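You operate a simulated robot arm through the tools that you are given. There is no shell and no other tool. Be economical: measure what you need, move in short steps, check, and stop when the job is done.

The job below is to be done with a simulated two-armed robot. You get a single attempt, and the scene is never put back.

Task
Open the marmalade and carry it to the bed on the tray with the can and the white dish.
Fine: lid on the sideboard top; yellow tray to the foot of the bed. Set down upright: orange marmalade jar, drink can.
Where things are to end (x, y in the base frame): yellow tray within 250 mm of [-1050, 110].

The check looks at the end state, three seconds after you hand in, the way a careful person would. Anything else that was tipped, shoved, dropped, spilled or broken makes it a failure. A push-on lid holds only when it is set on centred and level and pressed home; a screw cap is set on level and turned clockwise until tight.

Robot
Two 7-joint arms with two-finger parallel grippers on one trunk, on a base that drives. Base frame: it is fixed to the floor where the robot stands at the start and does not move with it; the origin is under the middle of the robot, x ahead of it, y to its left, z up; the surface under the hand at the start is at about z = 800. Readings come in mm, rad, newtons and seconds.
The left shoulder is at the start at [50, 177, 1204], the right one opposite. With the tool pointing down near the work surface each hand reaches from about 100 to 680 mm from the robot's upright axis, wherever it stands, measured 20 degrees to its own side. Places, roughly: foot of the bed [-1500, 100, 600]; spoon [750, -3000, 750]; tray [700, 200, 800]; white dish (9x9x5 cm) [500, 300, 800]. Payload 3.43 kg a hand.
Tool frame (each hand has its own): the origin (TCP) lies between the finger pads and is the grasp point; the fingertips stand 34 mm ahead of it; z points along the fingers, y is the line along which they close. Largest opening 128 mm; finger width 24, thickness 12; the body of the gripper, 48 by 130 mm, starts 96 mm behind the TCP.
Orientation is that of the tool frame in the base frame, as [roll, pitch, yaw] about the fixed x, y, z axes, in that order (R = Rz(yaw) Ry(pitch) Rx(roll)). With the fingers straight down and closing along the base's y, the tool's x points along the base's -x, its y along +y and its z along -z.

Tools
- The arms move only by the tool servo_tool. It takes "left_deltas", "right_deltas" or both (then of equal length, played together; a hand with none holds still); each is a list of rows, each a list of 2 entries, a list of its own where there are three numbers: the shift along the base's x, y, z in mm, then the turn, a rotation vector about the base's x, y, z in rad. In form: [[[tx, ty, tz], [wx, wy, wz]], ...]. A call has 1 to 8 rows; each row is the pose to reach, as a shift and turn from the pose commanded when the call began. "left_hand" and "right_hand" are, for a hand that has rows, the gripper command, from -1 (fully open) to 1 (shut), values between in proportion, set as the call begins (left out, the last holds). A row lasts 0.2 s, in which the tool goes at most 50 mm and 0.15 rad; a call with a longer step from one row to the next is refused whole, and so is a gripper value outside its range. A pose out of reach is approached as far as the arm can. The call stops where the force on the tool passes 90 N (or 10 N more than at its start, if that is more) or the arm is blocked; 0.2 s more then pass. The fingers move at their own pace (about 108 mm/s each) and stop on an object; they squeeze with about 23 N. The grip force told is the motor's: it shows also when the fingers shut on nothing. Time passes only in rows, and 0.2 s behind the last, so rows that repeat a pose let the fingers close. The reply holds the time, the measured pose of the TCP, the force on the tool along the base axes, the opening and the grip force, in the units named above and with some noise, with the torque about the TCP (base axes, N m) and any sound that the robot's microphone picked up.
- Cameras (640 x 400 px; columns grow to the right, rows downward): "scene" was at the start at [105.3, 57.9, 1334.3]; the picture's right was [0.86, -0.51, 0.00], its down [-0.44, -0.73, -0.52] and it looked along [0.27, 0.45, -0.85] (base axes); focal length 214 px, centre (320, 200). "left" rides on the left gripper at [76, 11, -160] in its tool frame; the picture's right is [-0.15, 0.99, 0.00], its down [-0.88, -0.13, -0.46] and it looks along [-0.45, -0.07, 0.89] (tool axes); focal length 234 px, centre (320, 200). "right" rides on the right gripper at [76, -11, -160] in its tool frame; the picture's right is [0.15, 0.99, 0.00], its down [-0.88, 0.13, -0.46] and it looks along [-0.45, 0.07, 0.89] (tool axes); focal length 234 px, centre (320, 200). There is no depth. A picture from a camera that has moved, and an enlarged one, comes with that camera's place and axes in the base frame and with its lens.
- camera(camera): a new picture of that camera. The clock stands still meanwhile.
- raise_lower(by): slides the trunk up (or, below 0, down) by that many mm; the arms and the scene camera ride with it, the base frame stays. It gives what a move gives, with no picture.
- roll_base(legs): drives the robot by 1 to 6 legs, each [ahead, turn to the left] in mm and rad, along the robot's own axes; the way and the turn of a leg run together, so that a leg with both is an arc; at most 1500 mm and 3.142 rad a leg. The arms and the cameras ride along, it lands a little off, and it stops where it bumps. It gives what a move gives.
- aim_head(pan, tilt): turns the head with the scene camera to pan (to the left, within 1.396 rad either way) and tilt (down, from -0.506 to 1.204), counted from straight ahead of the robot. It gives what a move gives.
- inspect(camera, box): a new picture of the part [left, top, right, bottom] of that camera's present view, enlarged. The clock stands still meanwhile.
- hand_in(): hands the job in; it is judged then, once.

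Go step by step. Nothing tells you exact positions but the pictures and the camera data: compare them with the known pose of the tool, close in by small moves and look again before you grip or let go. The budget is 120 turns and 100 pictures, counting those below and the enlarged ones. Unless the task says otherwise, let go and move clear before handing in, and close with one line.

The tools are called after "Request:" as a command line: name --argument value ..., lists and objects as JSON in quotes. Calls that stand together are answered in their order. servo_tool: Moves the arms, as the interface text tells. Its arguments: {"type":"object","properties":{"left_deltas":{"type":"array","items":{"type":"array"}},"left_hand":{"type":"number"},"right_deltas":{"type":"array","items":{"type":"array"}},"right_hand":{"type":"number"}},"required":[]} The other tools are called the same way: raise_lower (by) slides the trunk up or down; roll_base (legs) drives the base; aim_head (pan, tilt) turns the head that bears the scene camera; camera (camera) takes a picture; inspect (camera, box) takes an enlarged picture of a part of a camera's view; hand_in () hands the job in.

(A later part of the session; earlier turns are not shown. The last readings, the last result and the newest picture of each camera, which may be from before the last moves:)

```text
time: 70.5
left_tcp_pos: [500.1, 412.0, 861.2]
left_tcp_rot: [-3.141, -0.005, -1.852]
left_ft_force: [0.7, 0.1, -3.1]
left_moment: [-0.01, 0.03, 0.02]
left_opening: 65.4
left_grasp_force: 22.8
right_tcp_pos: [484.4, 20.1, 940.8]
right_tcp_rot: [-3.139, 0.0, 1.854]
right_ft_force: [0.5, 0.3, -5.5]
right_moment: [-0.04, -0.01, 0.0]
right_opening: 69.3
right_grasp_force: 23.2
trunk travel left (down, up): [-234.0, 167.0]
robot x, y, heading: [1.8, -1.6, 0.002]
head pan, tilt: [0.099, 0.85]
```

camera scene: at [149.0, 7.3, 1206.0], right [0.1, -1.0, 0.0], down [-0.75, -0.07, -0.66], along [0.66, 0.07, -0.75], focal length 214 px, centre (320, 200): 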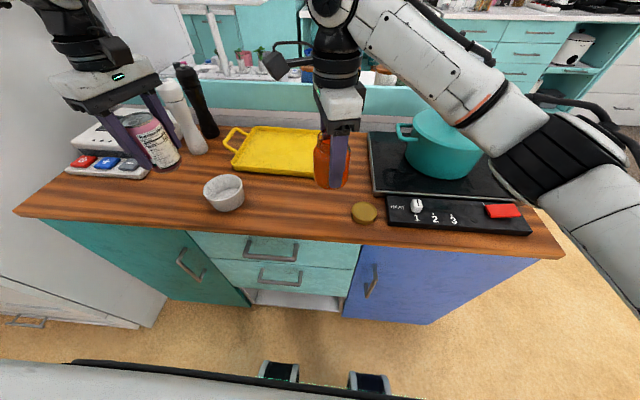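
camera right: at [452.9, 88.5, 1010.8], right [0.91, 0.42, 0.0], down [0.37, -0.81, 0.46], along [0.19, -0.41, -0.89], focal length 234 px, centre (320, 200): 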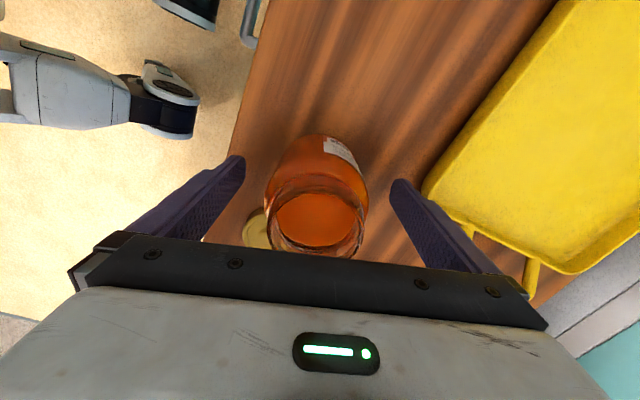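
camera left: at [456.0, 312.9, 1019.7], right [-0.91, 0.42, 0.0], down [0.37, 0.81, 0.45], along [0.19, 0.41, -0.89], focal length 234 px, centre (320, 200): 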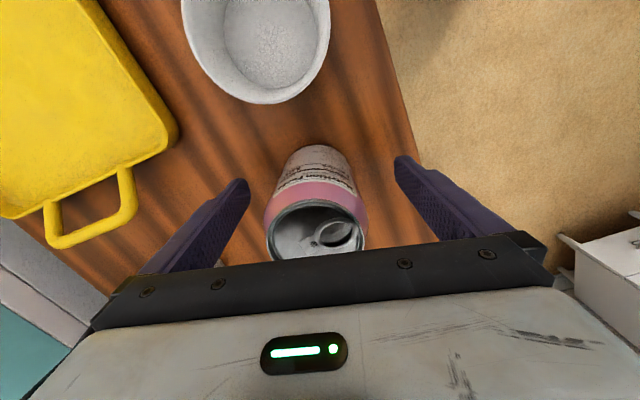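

It isn't quite down yet, so I'll lower a couple of millimetres more.

Request:
servo_tool --left_deltas '[[[0, 0, -1], [0, 0, 0]], [[0, 0, -2.5], [0, 0, 0]]]' --left_hand 1

```text
time: 71.1
left_tcp_pos: [499.0, 411.1, 860.4]
left_tcp_rot: [-3.14, -0.006, -1.85]
left_ft_force: [-1.3, 2.3, 3.8]
left_moment: [0.05, 0.27, -0.07]
left_opening: 65.4
left_grasp_force: 22.8
right_tcp_pos: [484.5, 19.2, 942.1]
right_tcp_rot: [-3.14, 0.0, 1.855]
right_ft_force: [0.4, 0.5, -4.8]
right_moment: [-0.01, 0.0, 0.03]
right_opening: 69.3
right_grasp_force: 22.6
trunk travel left (down, up): [-234.0, 167.0]
robot x, y, heading: [1.1, 2.1, 0.003]
head pan, tilt: [0.099, 0.85]
```

Contact. I'll release the can, rise and move over the dish.

Request:
servo_tool --left_deltas '[[[0, 0, 0], [0, 0, 0]], [[0, 0, 0], [0, 0, 0]], [[0, 0, 30], [0, 0, 0]], [[0, 0, 70], [0, 0, 0]], [[0, 0, 110], [0, 0, 0]], [[-10, -40, 120], [0, 0, 0]], [[-20, -85, 120], [0, 0, 0]], [[-30, -130, 120], [0, 0, 0]]]' --left_hand -1

Request:
camera --camera "left"

Request:
camera --camera "scene"

```text
time: 72.9
left_tcp_pos: [469.3, 280.2, 978.8]
left_tcp_rot: [3.141, -0.005, -1.852]
left_ft_force: [0.2, 0.7, -0.1]
left_moment: [0.01, -0.04, 0.02]
left_opening: 128.1
left_grasp_force: 0.1
right_tcp_pos: [484.1, 18.3, 941.1]
right_tcp_rot: [3.141, 0.001, 1.856]
right_ft_force: [0.4, -0.6, -5.3]
right_moment: [0.02, 0.01, 0.0]
right_opening: 69.2
right_grasp_force: 22.9
trunk travel left (down, up): [-234.0, 167.0]
robot x, y, heading: [-0.1, 1.0, 0.002]
head pan, tilt: [0.099, 0.85]
```

```text
47 pictures are left
camera left: at [437.6, 212.2, 1138.9], right [-0.91, 0.41, 0.0], down [0.37, 0.81, 0.45], along [0.19, 0.41, -0.89], focal length 234 px, centre (320, 200)
```

left: 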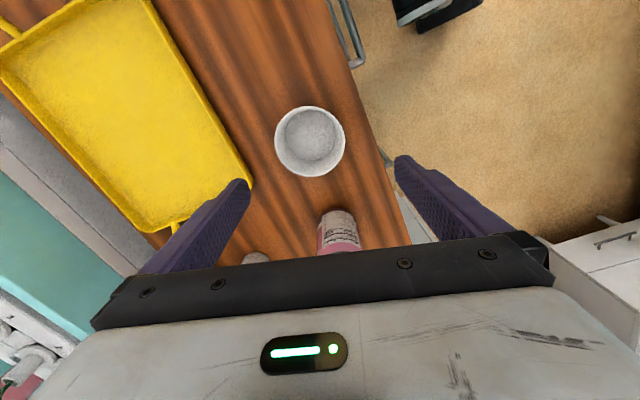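

```text
46 pictures are left
camera scene: at [148.7, 6.7, 1206.1], right [0.1, -1.0, 0.0], down [-0.75, -0.07, -0.66], along [0.66, 0.07, -0.75], focal length 214 px, centre (320, 200)
```

scene: 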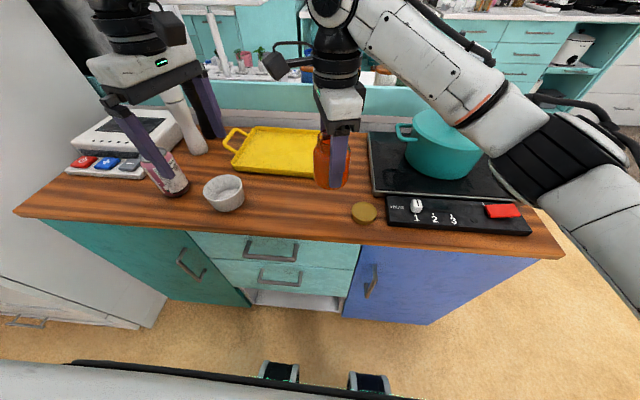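

The dish rim is centred at about (477, 266). I'll go down over it.

Request:
servo_tool --left_deltas '[[[8, -14, -10], [0, 0, 0.1]], [[8, -14, -35], [0, 0, 0.2]], [[8, -14, -60], [0, 0, 0.28]], [[8, -14, -85], [0, 0, 0.28]], [[8, -14, -110], [0, 0, 0.28]], [[8, -14, -136], [0, 0, 0.28]]]' --left_hand -1

Request:
camera --camera "left"

```text
time: 74.3
left_tcp_pos: [477.6, 267.2, 842.1]
left_tcp_rot: [-3.14, -0.004, -1.571]
left_ft_force: [-0.4, 1.0, -0.4]
left_moment: [-0.03, -0.02, 0.0]
left_opening: 127.9
left_grasp_force: 0.1
right_tcp_pos: [485.1, 19.7, 941.3]
right_tcp_rot: [3.142, 0.0, 1.855]
right_ft_force: [-1.3, -0.5, -5.2]
right_moment: [-0.02, 0.0, -0.02]
right_opening: 69.3
right_grasp_force: 23.1
trunk travel left (down, up): [-234.0, 167.0]
robot x, y, heading: [-1.2, 1.8, -0.003]
head pan, tilt: [0.099, 0.85]
```

```text
45 pictures are left
camera left: at [465.8, 193.8, 1002.5], right [-0.99, 0.15, 0.0], down [0.13, 0.88, 0.45], along [0.07, 0.45, -0.89], focal length 234 px, centre (320, 200)
```

left: 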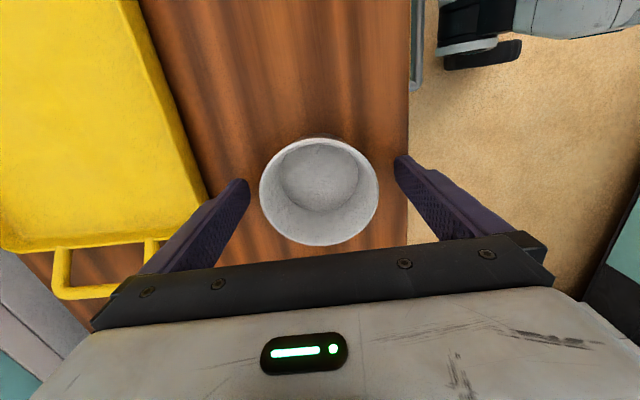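

The dish is centred between the fingers. I'll grip, lift, and carry it to the left part of the tray, about (662, 236).

Request:
servo_tool --left_deltas '[[[0, 0, 0], [0, 0, 0]], [[0, 0, 0], [0, 0, 0]], [[0, 0, 0], [0, 0, 0]], [[0, 0, 20], [0, 0, 0]], [[0, 0, 45], [0, 0, 0]], [[20, -4, 60], [0, 0, 0]], [[55, -10, 60], [0, 0, 0]], [[95, -17, 60], [0, 0, 0]]]' --left_hand 1

Request:
servo_tool --left_deltas '[[[30, -5, 0], [0, 0, 0]], [[60, -10, 0], [0, 0, 0]], [[89, -14, 0], [0, 0, 0]], [[89, -14, -15], [0, 0, 0]], [[89, -14, -30], [0, 0, 0]]]' --left_hand 1

Request:
camera --camera "left"

Request:
camera --camera "scene"

```text
time: 76.1
left_tcp_pos: [566.9, 257.4, 902.2]
left_tcp_rot: [-3.139, -0.002, -1.572]
left_ft_force: [-0.1, 0.6, -1.2]
left_moment: [-0.01, -0.02, -0.01]
left_opening: 84.9
left_grasp_force: 23.2
left hand out of reach, approached as far as the arm can: row 8
right_tcp_pos: [484.8, 18.7, 941.3]
right_tcp_rot: [-3.141, 0.001, 1.856]
right_ft_force: [0.1, 1.2, -5.0]
right_moment: [0.01, -0.02, 0.02]
right_opening: 69.3
right_grasp_force: 22.9
trunk travel left (down, up): [-234.0, 167.0]
robot x, y, heading: [0.3, 0.2, -0.003]
head pan, tilt: [0.099, 0.85]
```

```text
time: 77.3
left_tcp_pos: [574.5, 275.9, 889.7]
left_tcp_rot: [-3.14, -0.007, -1.571]
left_ft_force: [-0.1, 0.4, -1.8]
left_moment: [-0.03, -0.01, -0.04]
left_opening: 84.8
left_grasp_force: 22.6
left hand out of reach, approached as far as the arm can: row 1, 2, 3, 4, 5
right_tcp_pos: [485.1, 18.5, 940.6]
right_tcp_rot: [-3.141, 0.0, 1.855]
right_ft_force: [0.0, 0.2, -4.9]
right_moment: [0.0, -0.01, -0.01]
right_opening: 69.4
right_grasp_force: 23.0
trunk travel left (down, up): [-234.0, 167.0]
robot x, y, heading: [1.8, -0.2, 0.003]
head pan, tilt: [0.099, 0.85]
```

```text
44 pictures are left
camera left: at [562.9, 201.0, 1048.9], right [-0.99, 0.15, 0.0], down [0.13, 0.88, 0.45], along [0.07, 0.45, -0.89], focal length 234 px, centre (320, 200)
```

left: 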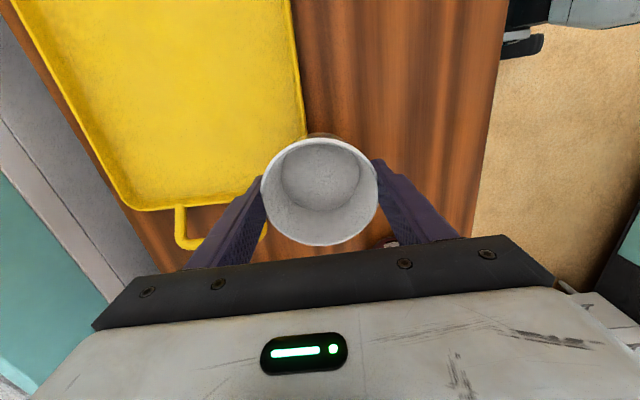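

```text
43 pictures are left
camera scene: at [148.9, 7.2, 1206.0], right [0.1, -1.0, 0.0], down [-0.75, -0.07, -0.66], along [0.66, 0.07, -0.75], focal length 214 px, centre (320, 200)
```

scene: 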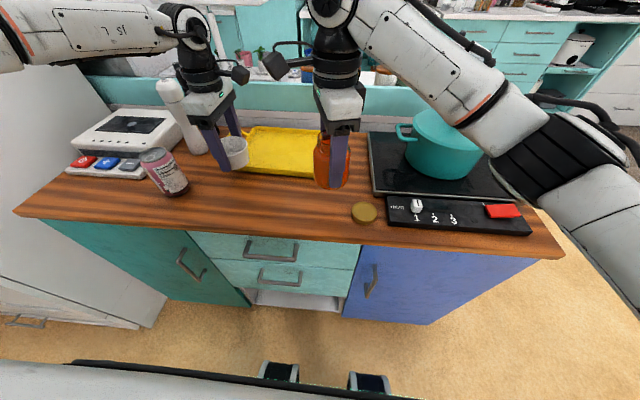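

The left arm runs out of reach at x ≈ 575. I'll pull the right hand (with the jar) back and up so its forearm clears the pot, raise the dish a bit, then drive 100 mm ahead.

Request:
servo_tool --right_deltas '[[[-15, -5, 12], [0, 0, 0]], [[-30, -10, 24], [0, 0, 0]], [[-45, -15, 36], [0, 0, 0]], [[-60, -20, 48], [0, 0, 0]], [[-75, -25, 60], [0, 0, 0]], [[-90, -30, 70], [0, 0, 0]]]' --left_deltas '[[[-5, -4, 5], [0, 0, 0]], [[-10, -8, 10], [0, 0, 0]], [[-14, -12, 15], [0, 0, 0]], [[-18, -16, 20], [0, 0, 0]], [[-22, -20, 22], [0, 0, 0]], [[-25, -24, 22], [0, 0, 0]]]' --right_hand 1 --left_hand 1

Request:
camera --camera "scene"

```text
time: 78.7
left_tcp_pos: [548.0, 251.9, 913.9]
left_tcp_rot: [-3.14, -0.005, -1.573]
left_ft_force: [-0.8, 0.2, -1.0]
left_moment: [0.01, 0.0, -0.01]
left_opening: 84.4
left_grasp_force: 22.7
right_tcp_pos: [393.8, -10.2, 1012.2]
right_tcp_rot: [3.14, 0.0, 1.856]
right_ft_force: [1.0, -0.1, -5.5]
right_moment: [0.01, 0.02, 0.0]
right_opening: 69.2
right_grasp_force: 22.8
trunk travel left (down, up): [-234.0, 167.0]
robot x, y, heading: [2.1, -0.7, -0.005]
head pan, tilt: [0.099, 0.85]
```

```text
42 pictures are left
camera scene: at [148.6, 7.1, 1206.1], right [0.1, -1.0, 0.0], down [-0.75, -0.07, -0.66], along [0.66, 0.07, -0.75], focal length 214 px, centre (320, 200)
```

scene: 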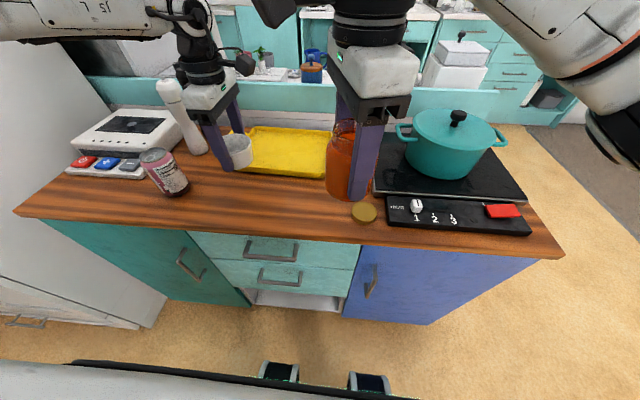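

The right elbow is now high and clear. Driving 100 mm ahead.

Request:
roll_base --legs '[[100, 0]]'

Request:
camera --camera "scene"

Request:
camera --camera "left"

```text
time: 79.8
left_tcp_pos: [648.6, 252.2, 912.5]
left_tcp_rot: [-3.141, -0.004, -1.571]
left_ft_force: [-0.4, -0.3, -2.2]
left_moment: [0.0, 0.01, 0.03]
left_opening: 84.6
left_grasp_force: 22.8
right_tcp_pos: [492.7, -10.8, 1011.1]
right_tcp_rot: [-3.14, -0.001, 1.857]
right_ft_force: [0.8, -0.2, -6.0]
right_moment: [0.01, 0.03, 0.0]
right_opening: 69.4
right_grasp_force: 22.8
trunk travel left (down, up): [-234.0, 167.0]
robot x, y, heading: [97.3, 2.6, -0.001]
head pan, tilt: [0.099, 0.85]
```

```text
41 pictures are left
camera scene: at [248.1, 7.1, 1205.9], right [0.1, -1.0, 0.0], down [-0.75, -0.07, -0.66], along [0.66, 0.07, -0.75], focal length 214 px, centre (320, 200)
```

scene: 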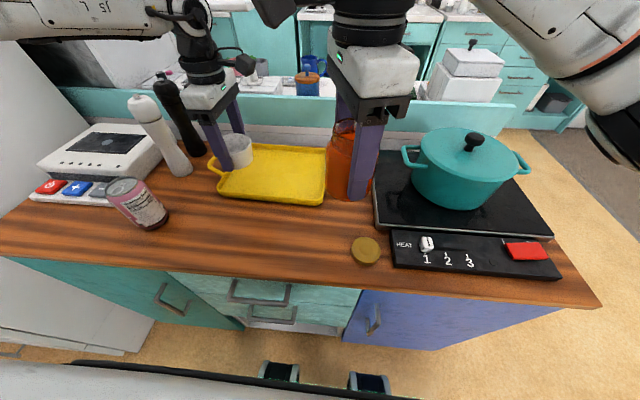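

```text
40 pictures are left
camera left: at [637.0, 176.9, 1073.0], right [-0.99, 0.15, 0.0], down [0.13, 0.88, 0.45], along [0.07, 0.45, -0.89], focal length 234 px, centre (320, 200)
```

left: 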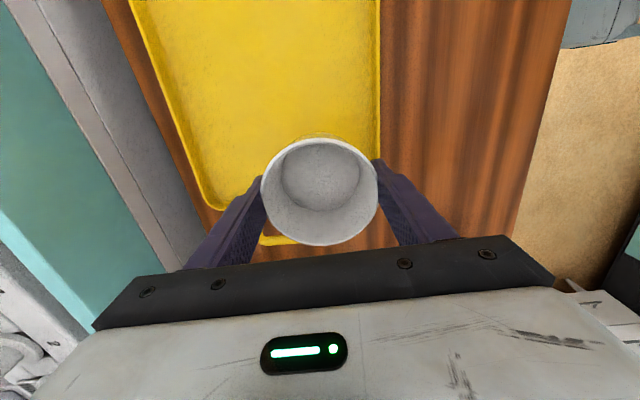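

The dish now hangs over the tray's left part. I'll shift it slightly inward and lower it.

Request:
servo_tool --left_deltas '[[[6, -10, -10], [0, 0, 0]], [[12, -21, -25], [0, 0, 0]], [[12, -21, -45], [0, 0, 0]], [[12, -21, -56], [0, 0, 0]], [[12, -21, -61], [0, 0, 0]], [[12, -21, -64], [0, 0, 0]]]' --left_hand 1

Request:
camera --camera "left"

```text
time: 81.2
left_tcp_pos: [646.6, 238.3, 856.1]
left_tcp_rot: [-3.14, -0.007, -1.573]
left_ft_force: [0.0, 0.1, -2.2]
left_moment: [0.02, 0.0, 0.0]
left_opening: 84.6
left_grasp_force: 23.3
left hand out of reach, approached as far as the arm can: row 2, 3, 4, 5, 6
right_tcp_pos: [492.8, -10.1, 1011.2]
right_tcp_rot: [-3.141, 0.0, 1.857]
right_ft_force: [0.0, -0.3, -5.4]
right_moment: [-0.04, -0.01, 0.0]
right_opening: 69.4
right_grasp_force: 23.1
trunk travel left (down, up): [-234.0, 167.0]
robot x, y, heading: [98.2, -0.9, -0.001]
head pan, tilt: [0.099, 0.85]
```

```text
39 pictures are left
camera left: at [635.3, 164.0, 1016.0], right [-0.99, 0.15, 0.0], down [0.13, 0.88, 0.45], along [0.07, 0.44, -0.89], focal length 234 px, centre (320, 200)
```

left: 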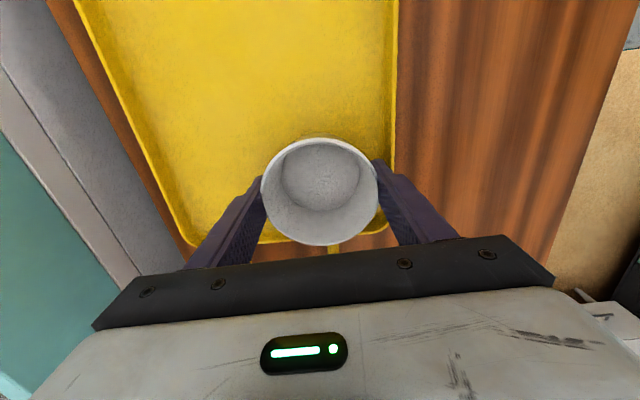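

Still about 15 mm short, so I'll drive 30 mm further.

Request:
roll_base --legs '[[30, 0]]'

Request:
servo_tool --left_deltas '[[[-4, -2, -2], [0, 0, 0]], [[-4, -4, -5], [0, 0, 0]], [[-4, -4, -8], [0, 0, 0]]]' --left_hand 1

```text
time: 82.1
left_tcp_pos: [678.0, 239.0, 855.8]
left_tcp_rot: [-3.139, -0.005, -1.572]
left_ft_force: [0.1, 0.6, -2.1]
left_moment: [-0.02, 0.0, -0.01]
left_opening: 84.6
left_grasp_force: 22.8
right_tcp_pos: [524.5, -11.8, 1010.4]
right_tcp_rot: [-3.139, 0.001, 1.857]
right_ft_force: [0.0, 0.1, -5.9]
right_moment: [0.02, 0.03, 0.0]
right_opening: 69.3
right_grasp_force: 23.6
trunk travel left (down, up): [-234.0, 167.0]
robot x, y, heading: [129.2, 1.8, -0.002]
head pan, tilt: [0.099, 0.85]
```

```text
time: 82.9
left_tcp_pos: [673.7, 233.9, 847.6]
left_tcp_rot: [-3.137, -0.007, -1.572]
left_ft_force: [0.8, -0.3, -1.7]
left_moment: [0.03, -0.01, 0.0]
left_opening: 84.6
left_grasp_force: 22.5
right_tcp_pos: [523.5, -11.5, 1010.5]
right_tcp_rot: [3.141, -0.001, 1.856]
right_ft_force: [0.5, 0.0, -5.7]
right_moment: [0.03, -0.02, 0.0]
right_opening: 69.2
right_grasp_force: 22.4
trunk travel left (down, up): [-234.0, 167.0]
robot x, y, heading: [128.3, 0.9, 0.001]
head pan, tilt: [0.099, 0.85]
```

Request:
servo_tool --left_deltas '[[[0, 0, -2], [0, 0, 0]], [[0, 0, -3.5], [0, 0, 0]], [[0, 0, -3.5], [0, 0, 0]]]' --left_hand 1

Request:
inspect --camera "scene" --box '[160, 110, 352, 230]'

```text
time: 83.7
left_tcp_pos: [674.2, 234.1, 847.9]
left_tcp_rot: [-3.133, -0.01, -1.573]
left_ft_force: [2.1, -0.4, 12.6]
left_moment: [0.35, 0.18, 0.02]
left_opening: 84.1
left_grasp_force: 22.8
right_tcp_pos: [521.9, -12.1, 1011.0]
right_tcp_rot: [3.142, -0.001, 1.855]
right_ft_force: [-0.6, 0.4, -6.0]
right_moment: [-0.03, -0.02, -0.02]
right_opening: 69.5
right_grasp_force: 23.3
trunk travel left (down, up): [-234.0, 167.0]
robot x, y, heading: [130.7, 1.0, 0.004]
head pan, tilt: [0.099, 0.85]
```

```text
3.33 times, centred on (256, 170) of scene
camera zoom: at [277.0, 6.4, 1206.4], right [0.1, -1.0, 0.0], down [-0.75, -0.07, -0.66], along [0.66, 0.07, -0.75], focal length 715 px, centre (533, 300)
```

zoom: 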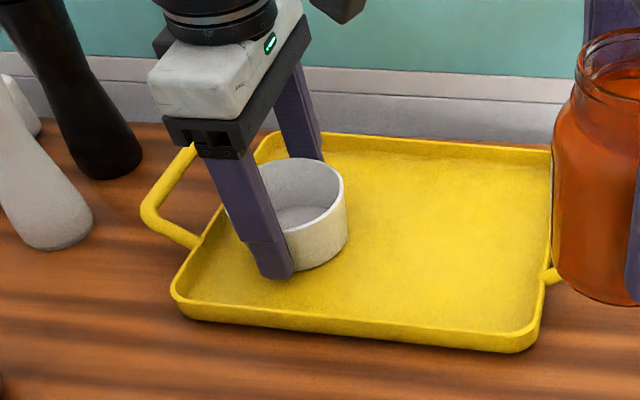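

The dish is down on the tray. I'll release it, rise, and move the left hand to the middle of the tray's front rim, at about y 150.

Request:
servo_tool --left_deltas '[[[0, 0, 2], [0, 0, 0]], [[0, 0, 2], [0, 0, 0]], [[0, 0, 30], [0, 0, 0]], [[0, 0, 70], [0, 0, 0]], [[-20, -20, 80], [0, 0, 0]], [[-45, -40, 80], [0, 0, 0]], [[-70, -60, 80], [0, 0, 0]], [[-88, -80, 80], [0, 0, 0]]]' --left_hand -0.72

Request:
camera --camera "left"

Request:
camera --camera "scene"

```text
time: 85.5
left_tcp_pos: [585.6, 152.9, 924.7]
left_tcp_rot: [-3.14, -0.007, -1.574]
left_ft_force: [-0.2, -0.2, 0.9]
left_moment: [0.0, -0.01, -0.01]
left_opening: 110.1
left_grasp_force: 0.2
right_tcp_pos: [523.0, -12.4, 1011.0]
right_tcp_rot: [-3.141, -0.001, 1.855]
right_ft_force: [-0.2, 0.7, -4.8]
right_moment: [0.0, -0.02, 0.01]
right_opening: 69.1
right_grasp_force: 23.3
trunk travel left (down, up): [-234.0, 167.0]
robot x, y, heading: [129.2, 0.9, 0.001]
head pan, tilt: [0.099, 0.85]
```

```text
37 pictures are left
camera left: at [573.7, 79.5, 1084.4], right [-0.99, 0.15, 0.0], down [0.13, 0.88, 0.45], along [0.07, 0.45, -0.89], focal length 234 px, centre (320, 200)
```

left: 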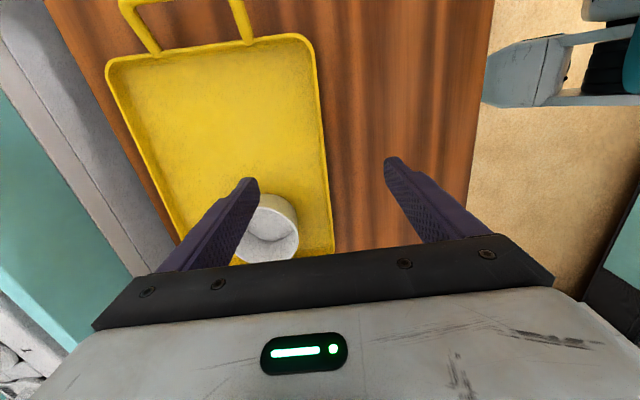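

```text
36 pictures are left
camera scene: at [277.8, 7.0, 1206.1], right [0.1, -1.0, 0.0], down [-0.75, -0.07, -0.66], along [0.66, 0.07, -0.75], focal length 214 px, centre (320, 200)
```

scene: 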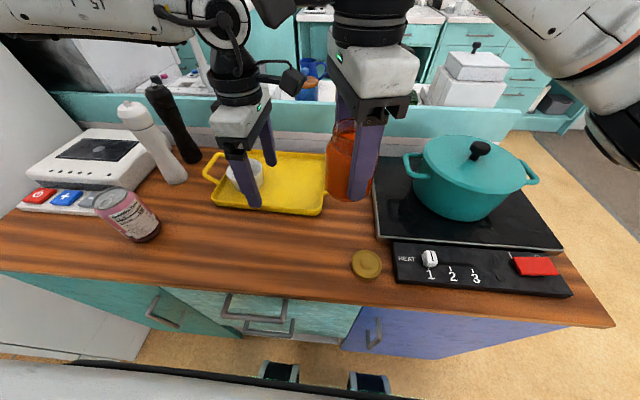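

The front rim is at x ≈ 580. I'll lower with one finger on each side of it and close.

Request:
servo_tool --left_deltas '[[[-5, 2, -20], [0, 0, 0]], [[-5, 2, -40], [0, 0, 0]], [[-5, 2, -60], [0, 0, 0]], [[-5, 2, -75], [0, 0, 0]], [[-5, 2, -82], [0, 0, 0]]]' --left_hand -0.4

Request:
servo_tool --left_deltas '[[[0, 0, 0], [0, 0, 0]], [[0, 0, 0], [0, 0, 0]], [[0, 0, 0], [0, 0, 0]], [[0, 0, 0], [0, 0, 0]]]' --left_hand 1

Request:
inspect --camera "scene" --box '[160, 110, 352, 230]'

```text
time: 86.7
left_tcp_pos: [580.5, 157.3, 842.7]
left_tcp_rot: [-3.139, -0.005, -1.573]
left_ft_force: [-0.5, -0.3, -0.2]
left_moment: [0.01, 0.03, 0.01]
left_opening: 89.9
left_grasp_force: 0.1
right_tcp_pos: [523.3, -10.3, 1011.4]
right_tcp_rot: [-3.141, -0.001, 1.857]
right_ft_force: [0.4, -0.2, -6.5]
right_moment: [0.0, -0.01, -0.02]
right_opening: 69.1
right_grasp_force: 23.2
trunk travel left (down, up): [-234.0, 167.0]
robot x, y, heading: [130.9, -5.6, -0.004]
head pan, tilt: [0.099, 0.85]
```

```text
time: 87.7
left_tcp_pos: [579.6, 155.8, 842.2]
left_tcp_rot: [-3.14, -0.007, -1.573]
left_ft_force: [0.8, -1.6, 0.7]
left_moment: [-0.06, 0.09, -0.22]
left_opening: 3.8
left_grasp_force: 23.1
right_tcp_pos: [524.1, -10.8, 1010.4]
right_tcp_rot: [3.14, 0.0, 1.855]
right_ft_force: [0.5, -0.8, -5.2]
right_moment: [0.0, -0.02, 0.0]
right_opening: 69.5
right_grasp_force: 23.3
trunk travel left (down, up): [-234.0, 167.0]
robot x, y, heading: [132.8, 3.6, 0.004]
head pan, tilt: [0.099, 0.85]
```

```text
3.33 times, centred on (256, 170) of scene
camera zoom: at [277.9, 7.0, 1206.0], right [0.1, -1.0, 0.0], down [-0.75, -0.07, -0.66], along [0.66, 0.07, -0.75], focal length 715 px, centre (533, 300)
```

zoom: 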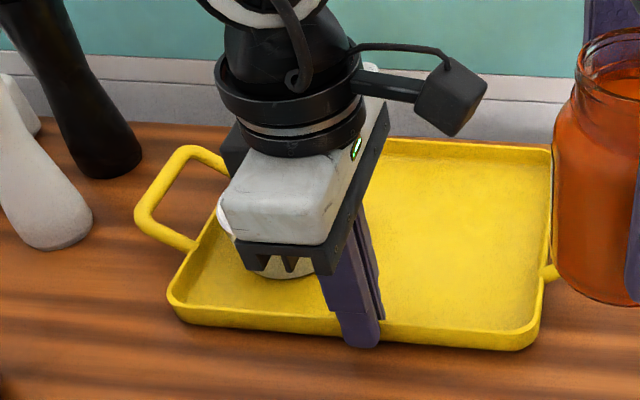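

The rim is gripped. I'll pull the tray 50 mm with the arm, then back the base up 110 mm to bring it forward.

Request:
servo_tool --left_deltas '[[[-5, 0, 0], [0, 0, 0]], [[-12, 0, 0], [0, 0, 0]], [[-20, 0, 0], [0, 0, 0]], [[-28, 0, 0], [0, 0, 0]], [[-36, 0, 0], [0, 0, 0]], [[-44, 0, 0], [0, 0, 0]], [[-50, 0, 0], [0, 0, 0]]]' --left_hand 1

Request:
roll_base --legs '[[-110, 0]]'

Request:
camera --camera "scene"

```text
time: 89.3
left_tcp_pos: [530.1, 154.8, 841.7]
left_tcp_rot: [-3.139, -0.009, -1.573]
left_ft_force: [0.9, -0.1, -0.8]
left_moment: [0.18, 0.03, -0.08]
left_opening: 3.8
left_grasp_force: 22.9
right_tcp_pos: [523.1, -11.9, 1011.0]
right_tcp_rot: [3.14, 0.001, 1.854]
right_ft_force: [-0.5, 0.7, -4.8]
right_moment: [0.02, -0.02, -0.02]
right_opening: 69.5
right_grasp_force: 23.2
trunk travel left (down, up): [-234.0, 167.0]
robot x, y, heading: [130.4, -0.8, -0.0]
head pan, tilt: [0.099, 0.85]
```

```text
time: 90.5
left_tcp_pos: [422.2, 155.2, 842.3]
left_tcp_rot: [-3.14, -0.006, -1.574]
left_ft_force: [0.0, 0.3, -0.7]
left_moment: [-0.07, 0.02, 0.0]
left_opening: 4.1
left_grasp_force: 22.7
right_tcp_pos: [414.3, -10.5, 1010.2]
right_tcp_rot: [3.14, 0.0, 1.854]
right_ft_force: [0.1, -0.3, -5.5]
right_moment: [0.0, -0.02, -0.01]
right_opening: 69.3
right_grasp_force: 22.9
trunk travel left (down, up): [-234.0, 167.0]
robot x, y, heading: [22.2, -0.3, -0.005]
head pan, tilt: [0.099, 0.85]
```

```text
34 pictures are left
camera scene: at [168.8, 7.1, 1206.1], right [0.1, -1.0, 0.0], down [-0.75, -0.07, -0.66], along [0.66, 0.06, -0.75], focal length 214 px, centre (320, 200)
```

scene: 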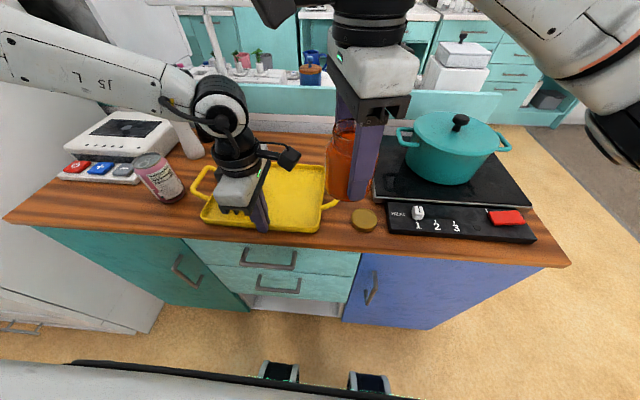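

The tray slid forward well. I'll release the rim and lift the left hand clear, then look.

Request:
servo_tool --left_deltas '[[[0, 0, 0], [0, 0, 0]], [[0, 0, 2], [0, 0, 0]], [[0, 0, 30], [0, 0, 0]], [[0, 0, 75], [0, 0, 0]], [[-20, 30, 120], [0, 0, 0]], [[-40, 70, 150], [0, 0, 0]], [[-50, 110, 160], [0, 0, 0]], [[-50, 150, 160], [0, 0, 0]]]' --left_hand -0.4

Request:
inspect --camera "scene" --box '[120, 120, 408, 300]'

Request:
camera --camera "left"

```text
refused: row 5 steps farther than a row can; nothing moved
```

```text
2.22 times, centred on (264, 210) of scene
camera zoom: at [168.8, 7.1, 1206.1], right [0.1, -1.0, 0.0], down [-0.75, -0.07, -0.66], along [0.66, 0.06, -0.75], focal length 477 px, centre (444, 178)
```

zoom: 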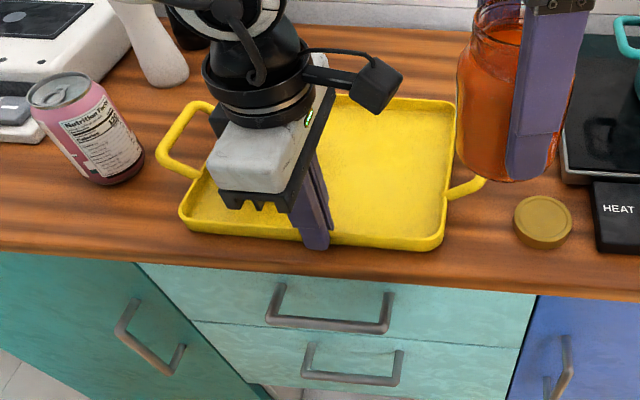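

```text
32 pictures are left
camera left: at [409.7, 81.4, 1002.4], right [-0.99, 0.15, 0.0], down [0.13, 0.88, 0.45], along [0.07, 0.44, -0.89], focal length 234 px, centre (320, 200)
```

left: 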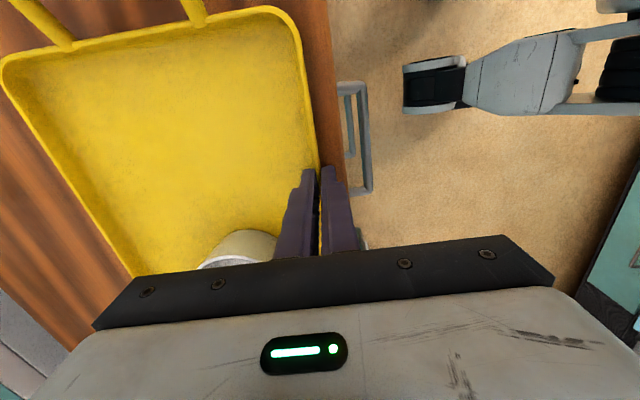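

That call was refused because one step was too long. I'll repeat it with shorter steps.

Request:
servo_tool --left_deltas '[[[0, 0, 0], [0, 0, 0]], [[0, 0, 2], [0, 0, 0]], [[0, 0, 30], [0, 0, 0]], [[0, 0, 70], [0, 0, 0]], [[0, 10, 110], [0, 0, 0]], [[-10, 40, 140], [0, 0, 0]], [[-20, 80, 155], [0, 0, 0]], [[-20, 120, 160], [0, 0, 0]]]' --left_hand -0.4

Request:
camera --camera "right"

Request:
inspect --camera "scene" --box '[120, 120, 408, 300]'

```text
time: 92.3
left_tcp_pos: [400.8, 276.1, 1003.0]
left_tcp_rot: [-3.14, -0.009, -1.577]
left_ft_force: [0.5, 0.2, 0.3]
left_moment: [-0.03, -0.03, -0.01]
left_opening: 89.3
left_grasp_force: 0.1
right_tcp_pos: [414.4, -10.9, 1011.6]
right_tcp_rot: [3.141, 0.001, 1.854]
right_ft_force: [-0.2, 0.4, -5.2]
right_moment: [0.01, -0.01, 0.01]
right_opening: 69.3
right_grasp_force: 23.0
trunk travel left (down, up): [-234.0, 167.0]
robot x, y, heading: [22.2, -0.1, -0.003]
head pan, tilt: [0.099, 0.85]
```

```text
31 pictures are left
camera right: at [383.2, 58.1, 1170.8], right [0.91, 0.42, 0.0], down [0.37, -0.81, 0.46], along [0.19, -0.42, -0.89], focal length 234 px, centre (320, 200)
```

right: 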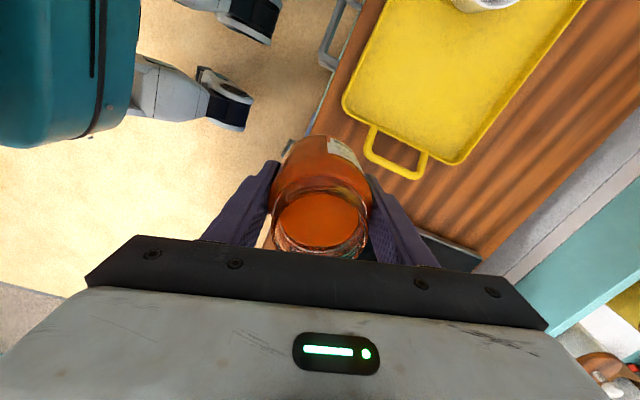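

```text
2.22 times, centred on (264, 210) of scene
camera zoom: at [168.7, 7.3, 1206.1], right [0.1, -1.0, 0.0], down [-0.75, -0.07, -0.66], along [0.66, 0.06, -0.75], focal length 477 px, centre (444, 178)
```

zoom: 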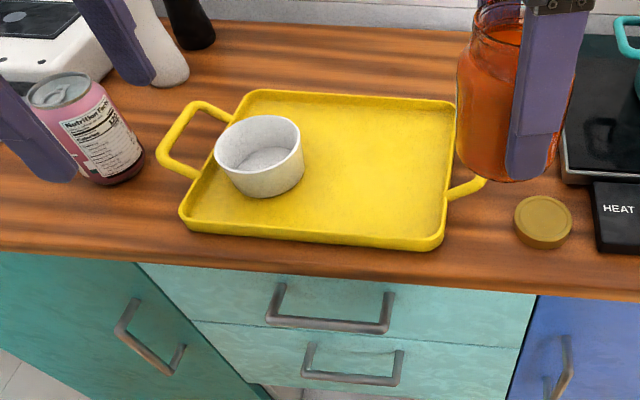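

The tray is centred near (535, 172), the right handle near (538, -6), and the dish is at (507, 233). I'll bring the jar over the right part, at (522, 83), and lower partway.

Request:
servo_tool --right_deltas '[[[14, 12, 0], [0, 0, 0]], [[28, 24, 0], [0, 0, 0]], [[42, 36, 0], [0, 0, 0]], [[56, 48, 0], [0, 0, 0]], [[70, 60, 0], [0, 0, 0]], [[84, 72, 0], [0, 0, 0]], [[98, 84, 0], [0, 0, 0]], [[108, 94, 0], [0, 0, 0]]]' --right_hand 1

Request:
servo_tool --right_deltas '[[[0, 0, -20], [0, 0, 0]], [[0, 0, -40], [0, 0, 0]], [[0, 0, -60], [0, 0, 0]], [[0, 0, -80], [0, 0, 0]], [[0, 0, -100], [0, 0, 0]], [[0, 0, -120], [0, 0, 0]]]' --right_hand 1

Request:
camera --camera "scene"

Request:
camera --camera "right"

```text
time: 94.1
left_tcp_pos: [400.1, 276.2, 1003.6]
left_tcp_rot: [-3.14, -0.006, -1.574]
left_ft_force: [0.4, 0.1, -0.6]
left_moment: [0.01, -0.01, 0.01]
left_opening: 89.6
left_grasp_force: 0.0
right_tcp_pos: [522.1, 82.8, 1010.5]
right_tcp_rot: [-3.139, 0.001, 1.853]
right_ft_force: [0.0, 0.5, -5.0]
right_moment: [0.01, -0.01, -0.02]
right_opening: 69.3
right_grasp_force: 23.0
trunk travel left (down, up): [-234.0, 167.0]
robot x, y, heading: [17.2, -2.1, 0.002]
head pan, tilt: [0.099, 0.85]
```

```text
time: 95.5
left_tcp_pos: [401.3, 277.5, 1002.7]
left_tcp_rot: [3.141, -0.007, -1.575]
left_ft_force: [0.2, -0.1, 0.6]
left_moment: [0.0, 0.01, -0.02]
left_opening: 89.6
left_grasp_force: 0.0
right_tcp_pos: [522.1, 82.3, 892.1]
right_tcp_rot: [-3.14, 0.001, 1.853]
right_ft_force: [-0.3, 0.2, -4.7]
right_moment: [-0.01, 0.02, -0.01]
right_opening: 69.5
right_grasp_force: 22.5
trunk travel left (down, up): [-234.0, 167.0]
robot x, y, heading: [24.2, -3.0, -0.004]
head pan, tilt: [0.099, 0.85]
```

```text
29 pictures are left
camera scene: at [169.0, 7.0, 1206.1], right [0.1, -1.0, 0.0], down [-0.75, -0.07, -0.66], along [0.66, 0.06, -0.75], focal length 214 px, centre (320, 200)
```

scene: 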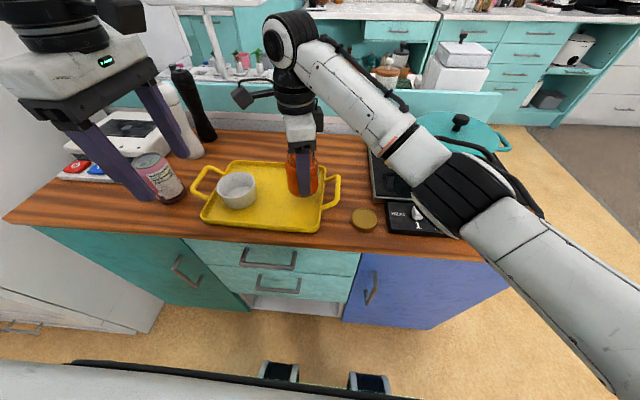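

```text
28 pictures are left
camera right: at [491.8, 151.8, 1050.9], right [0.91, 0.42, 0.0], down [0.37, -0.81, 0.46], along [0.19, -0.41, -0.89], focal length 234 px, centre (320, 200)
```

right: 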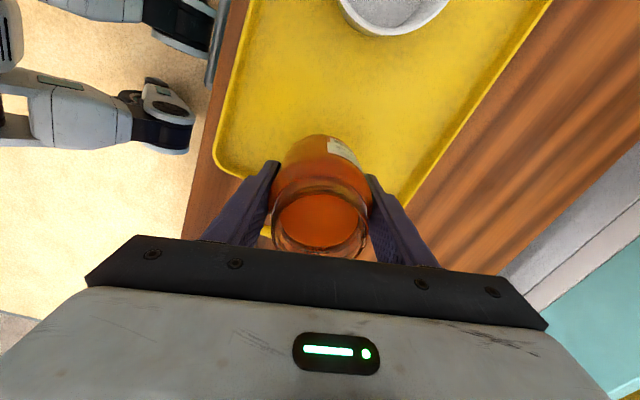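

The jar is over the tray and the elbow is clear of pot and hob. Next comes the gentle descent to contact.

Request:
servo_tool --right_deltas '[[[0, 0, -10], [0, 0, 0]], [[0, 0, -20], [0, 0, 0]], [[0, 0, -28], [0, 0, 0]], [[0, 0, -32], [0, 0, 0]], [[0, 0, -35], [0, 0, 0]]]' --right_hand 1

```text
time: 96.7
left_tcp_pos: [401.2, 276.9, 1003.7]
left_tcp_rot: [-3.14, -0.005, -1.575]
left_ft_force: [0.2, 0.3, 0.6]
left_moment: [0.01, 0.01, 0.02]
left_opening: 89.6
left_grasp_force: 0.2
right_tcp_pos: [522.5, 81.3, 857.4]
right_tcp_rot: [-3.141, 0.0, 1.854]
right_ft_force: [0.1, 0.2, -5.3]
right_moment: [-0.03, 0.01, 0.05]
right_opening: 69.6
right_grasp_force: 23.0
trunk travel left (down, up): [-234.0, 167.0]
robot x, y, heading: [21.8, 0.3, -0.002]
head pan, tilt: [0.099, 0.85]
```

Request:
servo_tool --right_deltas '[[[0, 0, -1.5], [0, 0, 0]], [[0, 0, -3], [0, 0, 0]]]' --right_hand 1

```text
time: 97.3
left_tcp_pos: [400.4, 277.4, 1003.5]
left_tcp_rot: [-3.138, -0.008, -1.575]
left_ft_force: [0.0, -0.4, -0.1]
left_moment: [0.05, 0.01, -0.02]
left_opening: 89.7
left_grasp_force: 0.1
right_tcp_pos: [522.5, 81.9, 856.9]
right_tcp_rot: [3.139, -0.001, 1.853]
right_ft_force: [2.8, -1.7, 11.6]
right_moment: [-0.17, 0.27, -0.01]
right_opening: 69.3
right_grasp_force: 23.2
trunk travel left (down, up): [-234.0, 167.0]
robot x, y, heading: [20.0, 1.0, -0.005]
head pan, tilt: [0.099, 0.85]
```

The jar is standing on the tray. I'll release it and raise the right hand, then send the left hand over the can.

Request:
servo_tool --right_deltas '[[[0, 0, 1], [0, 0, 0]], [[0, 0, 1], [0, 0, 0]], [[0, 0, 20], [0, 0, 0]], [[0, 0, 60], [0, 0, 0]], [[0, 0, 105], [0, 0, 0]], [[0, 0, 145], [0, 0, 0]], [[-15, -35, 150], [0, 0, 0]], [[-30, -75, 150], [0, 0, 0]]]' --left_deltas '[[[0, 0, 0], [0, 0, 0]], [[15, 22, 0], [0, 0, 0]], [[30, 45, 0], [0, 0, 0]], [[45, 67, 0], [0, 0, 0]], [[60, 90, 0], [0, 0, 0]], [[75, 112, 0], [0, 0, 0]], [[90, 130, 0], [0, 0, 0]], [[99, 135, 0], [0, 0, 0]]]' --right_hand -0.6 --left_hand -1

Request:
camera --camera "left"

Request:
camera --camera "scene"

```text
time: 99.1
left_tcp_pos: [499.8, 411.4, 1003.4]
left_tcp_rot: [-3.139, -0.006, -1.575]
left_ft_force: [0.1, -0.6, 0.3]
left_moment: [0.03, 0.0, 0.01]
left_opening: 128.0
left_grasp_force: 0.1
right_tcp_pos: [491.6, 6.1, 1003.4]
right_tcp_rot: [-3.139, 0.0, 1.852]
right_ft_force: [0.0, -0.2, -0.5]
right_moment: [0.02, 0.01, 0.0]
right_opening: 102.4
right_grasp_force: 0.1
trunk travel left (down, up): [-234.0, 167.0]
robot x, y, heading: [23.3, -0.3, -0.002]
head pan, tilt: [0.099, 0.85]
```

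```text
27 pictures are left
camera left: at [488.3, 336.4, 1162.6], right [-0.99, 0.15, 0.0], down [0.13, 0.88, 0.45], along [0.07, 0.45, -0.89], focal length 234 px, centre (320, 200)
```

left: 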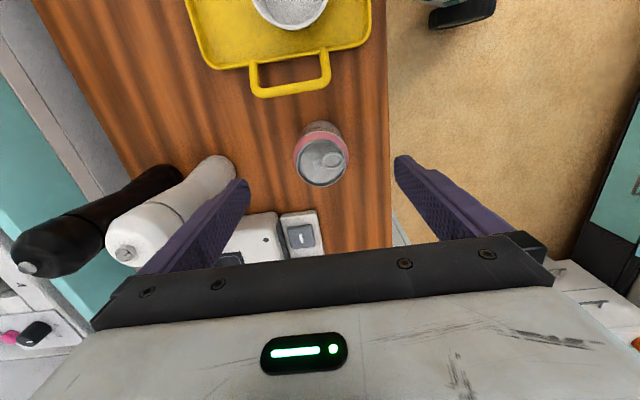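

```text
26 pictures are left
camera scene: at [168.4, 6.4, 1206.2], right [0.1, -1.0, 0.0], down [-0.75, -0.07, -0.66], along [0.66, 0.06, -0.75], focal length 214 px, centre (320, 200)
```

scene: 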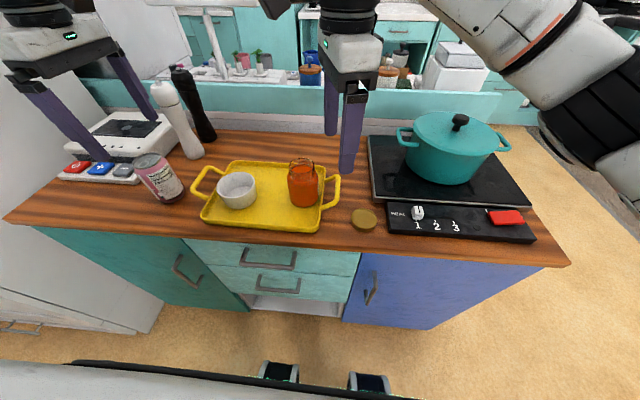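

The can is centred under the left hand. I'll descend, grip and lift.

Request:
servo_tool --left_deltas '[[[0, 0, -20], [0, 0, 0]], [[0, 0, -40], [0, 0, 0]], [[0, 0, -60], [0, 0, 0]], [[0, 0, -80], [0, 0, 0]], [[0, 0, -100], [0, 0, 0]], [[0, 0, -120], [0, 0, 0]], [[0, 0, -135], [0, 0, 0]], [[0, 0, -143], [0, 0, 0]]]' --left_hand -1

Request:
servo_tool --left_deltas '[[[0, 0, 0], [0, 0, 0]], [[0, 0, 0], [0, 0, 0]], [[0, 0, 0], [0, 0, 0]], [[0, 0, 0], [0, 0, 0]], [[0, 0, 15], [0, 0, 0]], [[0, 0, 40], [0, 0, 0]], [[0, 0, 70], [0, 0, 0]], [[0, 0, 100], [0, 0, 0]]]' --left_hand 1

```text
time: 100.9
left_tcp_pos: [500.6, 410.7, 859.4]
left_tcp_rot: [-3.14, -0.007, -1.573]
left_ft_force: [0.3, 0.2, 0.1]
left_moment: [0.02, 0.03, -0.02]
left_opening: 128.1
left_grasp_force: 0.0
right_tcp_pos: [492.9, 7.9, 1004.5]
right_tcp_rot: [3.139, 0.0, 1.854]
right_ft_force: [0.0, 0.6, -0.2]
right_moment: [-0.01, -0.04, 0.01]
right_opening: 102.6
right_grasp_force: 0.0
trunk travel left (down, up): [-234.0, 167.0]
robot x, y, heading: [19.9, -1.0, -0.0]
head pan, tilt: [0.099, 0.85]
```

```text
time: 102.7
left_tcp_pos: [500.8, 410.8, 959.5]
left_tcp_rot: [-3.137, -0.007, -1.576]
left_ft_force: [0.6, 0.1, -4.1]
left_moment: [-0.01, 0.01, -0.01]
left_opening: 65.9
left_grasp_force: 23.0
right_tcp_pos: [491.9, 8.0, 1004.4]
right_tcp_rot: [-3.141, 0.0, 1.853]
right_ft_force: [0.2, 0.3, 0.8]
right_moment: [0.0, -0.02, 0.01]
right_opening: 102.3
right_grasp_force: 0.0
trunk travel left (down, up): [-234.0, 167.0]
robot x, y, heading: [23.5, 2.2, -0.003]
head pan, tilt: [0.099, 0.85]
```

The can is lifted upright. I'll carry it over to the free spot behind and between dish and jar, at (566, 155).

Request:
servo_tool --left_deltas '[[[8, -32, 0], [0, 0, 0]], [[16, -64, 0], [0, 0, 0]], [[24, -96, 0], [0, 0, 0]], [[32, -128, 0], [0, 0, 0]], [[40, -160, 0], [0, 0, 0]], [[48, -192, 0], [0, 0, 0]], [[57, -224, 0], [0, 0, 0]], [[65, -256, 0], [0, 0, 0]]]' --left_hand 1

Request:
servo_tool --left_deltas '[[[0, 0, -20], [0, 0, 0]], [[0, 0, -40], [0, 0, 0]], [[0, 0, -60], [0, 0, 0]]]' --left_hand 1

Request:
camera --camera "left"

Request:
camera --camera "scene"

```text
time: 104.5
left_tcp_pos: [536.0, 183.0, 955.6]
left_tcp_rot: [-3.138, -0.009, -1.573]
left_ft_force: [0.5, 0.0, -4.1]
left_moment: [0.0, 0.03, 0.01]
left_opening: 65.1
left_grasp_force: 22.9
left hand out of reach, approached as far as the arm can: row 7, 8
right_tcp_pos: [491.6, 8.3, 1004.0]
right_tcp_rot: [3.139, -0.001, 1.852]
right_ft_force: [-0.2, 0.0, 0.1]
right_moment: [-0.01, 0.06, 0.02]
right_opening: 102.3
right_grasp_force: 0.0
trunk travel left (down, up): [-234.0, 167.0]
robot x, y, heading: [21.2, -1.8, -0.004]
head pan, tilt: [0.099, 0.85]
```

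```text
time: 105.3
left_tcp_pos: [537.2, 183.1, 900.4]
left_tcp_rot: [-3.131, -0.009, -1.573]
left_ft_force: [1.9, -2.9, 18.6]
left_moment: [0.23, 0.36, 0.02]
left_opening: 65.1
left_grasp_force: 23.6
right_tcp_pos: [491.0, 7.0, 1005.9]
right_tcp_rot: [3.141, 0.002, 1.853]
right_ft_force: [0.7, 1.3, 0.0]
right_moment: [0.04, 0.0, -0.01]
right_opening: 102.1
right_grasp_force: 0.0
trunk travel left (down, up): [-234.0, 167.0]
robot x, y, heading: [21.2, -1.4, -0.001]
head pan, tilt: [0.099, 0.85]
```

```text
25 pictures are left
camera left: at [522.6, 109.0, 1060.4], right [-0.99, 0.15, -0.01], down [0.13, 0.88, 0.45], along [0.08, 0.44, -0.89], focal length 234 px, centre (320, 200)
```

left: 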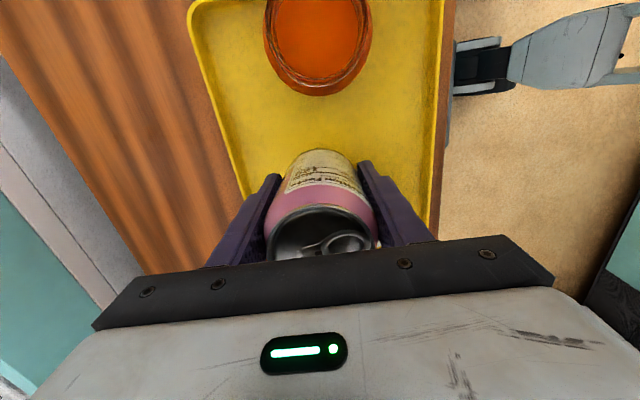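

```text
24 pictures are left
camera scene: at [167.5, 6.2, 1206.8], right [0.1, -1.0, 0.0], down [-0.75, -0.07, -0.66], along [0.66, 0.06, -0.75], focal length 214 px, centre (320, 200)
```

scene: 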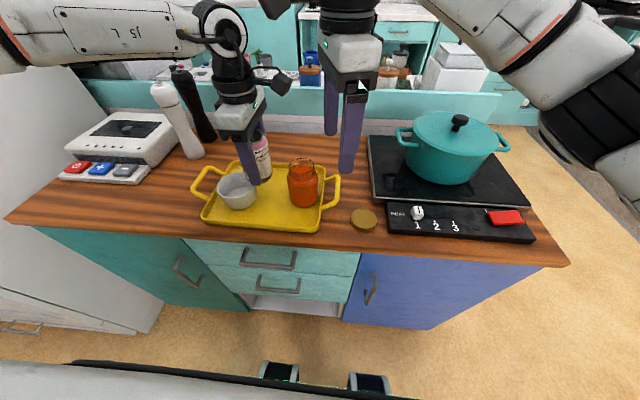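

The left hand fell short of reach, and the can's bottom touched the dish rim. I'll lift it right away and pull the right hand back for a short drive ahead.

Request:
servo_tool --left_deltas '[[[0, 0, 15], [0, 0, 0]], [[0, 0, 35], [0, 0, 0]], [[0, 0, 55], [0, 0, 0]], [[-5, 0, 60], [0, 0, 0]]]' --right_deltas '[[[-15, -5, 5], [0, 0, 0]], [[-30, -10, 10], [0, 0, 0]], [[-50, -15, 15], [0, 0, 0]], [[-70, -20, 20], [0, 0, 0]]]' --left_hand 1 --right_hand -0.6

Request:
inspect --camera "scene" --box '[160, 110, 352, 230]'

```text
time: 106.3
left_tcp_pos: [531.3, 184.1, 956.3]
left_tcp_rot: [-3.14, -0.003, -1.575]
left_ft_force: [-0.7, -1.2, -2.4]
left_moment: [-0.05, 0.01, -0.01]
left_opening: 65.2
left_grasp_force: 23.5
right_tcp_pos: [421.1, -12.0, 1022.9]
right_tcp_rot: [3.141, 0.0, 1.852]
right_ft_force: [-0.5, -0.3, 0.3]
right_moment: [0.03, 0.0, 0.01]
right_opening: 102.3
right_grasp_force: 0.0
trunk travel left (down, up): [-234.0, 167.0]
robot x, y, heading: [21.3, -2.4, 0.0]
head pan, tilt: [0.099, 0.85]
```

```text
3.33 times, centred on (256, 170) of scene
camera zoom: at [168.4, 6.9, 1206.1], right [0.1, -1.0, 0.0], down [-0.75, -0.07, -0.66], along [0.66, 0.06, -0.75], focal length 715 px, centre (533, 300)
```

zoom: 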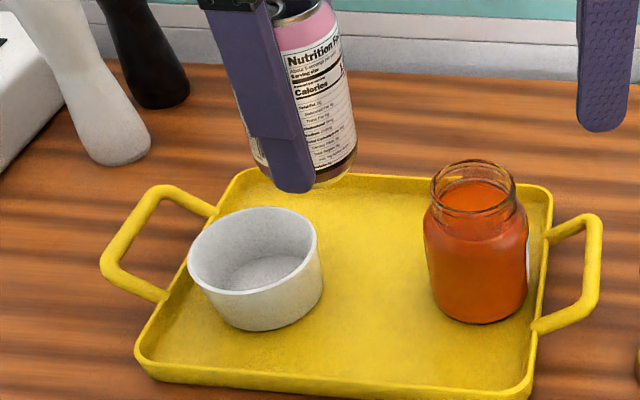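

Dish and jar are fine. Driving 50 mm ahead gives the left arm the reach it needs.

Request:
roll_base --legs '[[50, 0]]'

Request:
servo_tool --left_deltas '[[[-3, -8, 5], [0, 0, 0]], [[-8, -18, 5], [0, 0, 0]], [[-12, -27, 5], [0, 0, 0]], [[-14, -29, 5], [0, 0, 0]]]' --left_hand 1

```text
time: 107.2
left_tcp_pos: [581.7, 184.5, 955.3]
left_tcp_rot: [-3.14, -0.007, -1.575]
left_ft_force: [0.0, 0.0, -4.0]
left_moment: [-0.06, 0.0, -0.04]
left_opening: 65.1
left_grasp_force: 23.2
right_tcp_pos: [472.4, -12.6, 1024.2]
right_tcp_rot: [-3.141, 0.001, 1.855]
right_ft_force: [0.2, 0.6, 0.0]
right_moment: [-0.01, 0.06, 0.0]
right_opening: 102.4
right_grasp_force: 0.1
trunk travel left (down, up): [-234.0, 167.0]
robot x, y, heading: [67.2, -1.5, 0.001]
head pan, tilt: [0.099, 0.85]
```

```text
time: 108.2
left_tcp_pos: [560.6, 160.6, 959.7]
left_tcp_rot: [-3.139, -0.01, -1.574]
left_ft_force: [0.5, 0.7, -2.9]
left_moment: [-0.03, -0.03, 0.0]
left_opening: 65.1
left_grasp_force: 23.0
left hand out of reach, approached as far as the arm can: row 2, 3, 4
right_tcp_pos: [471.1, -11.7, 1025.4]
right_tcp_rot: [-3.141, -0.001, 1.853]
right_ft_force: [0.8, -0.1, 0.5]
right_moment: [0.03, -0.01, 0.02]
right_opening: 102.4
right_grasp_force: 0.1
trunk travel left (down, up): [-234.0, 167.0]
robot x, y, heading: [68.1, 0.8, -0.004]
head pan, tilt: [0.099, 0.85]
```

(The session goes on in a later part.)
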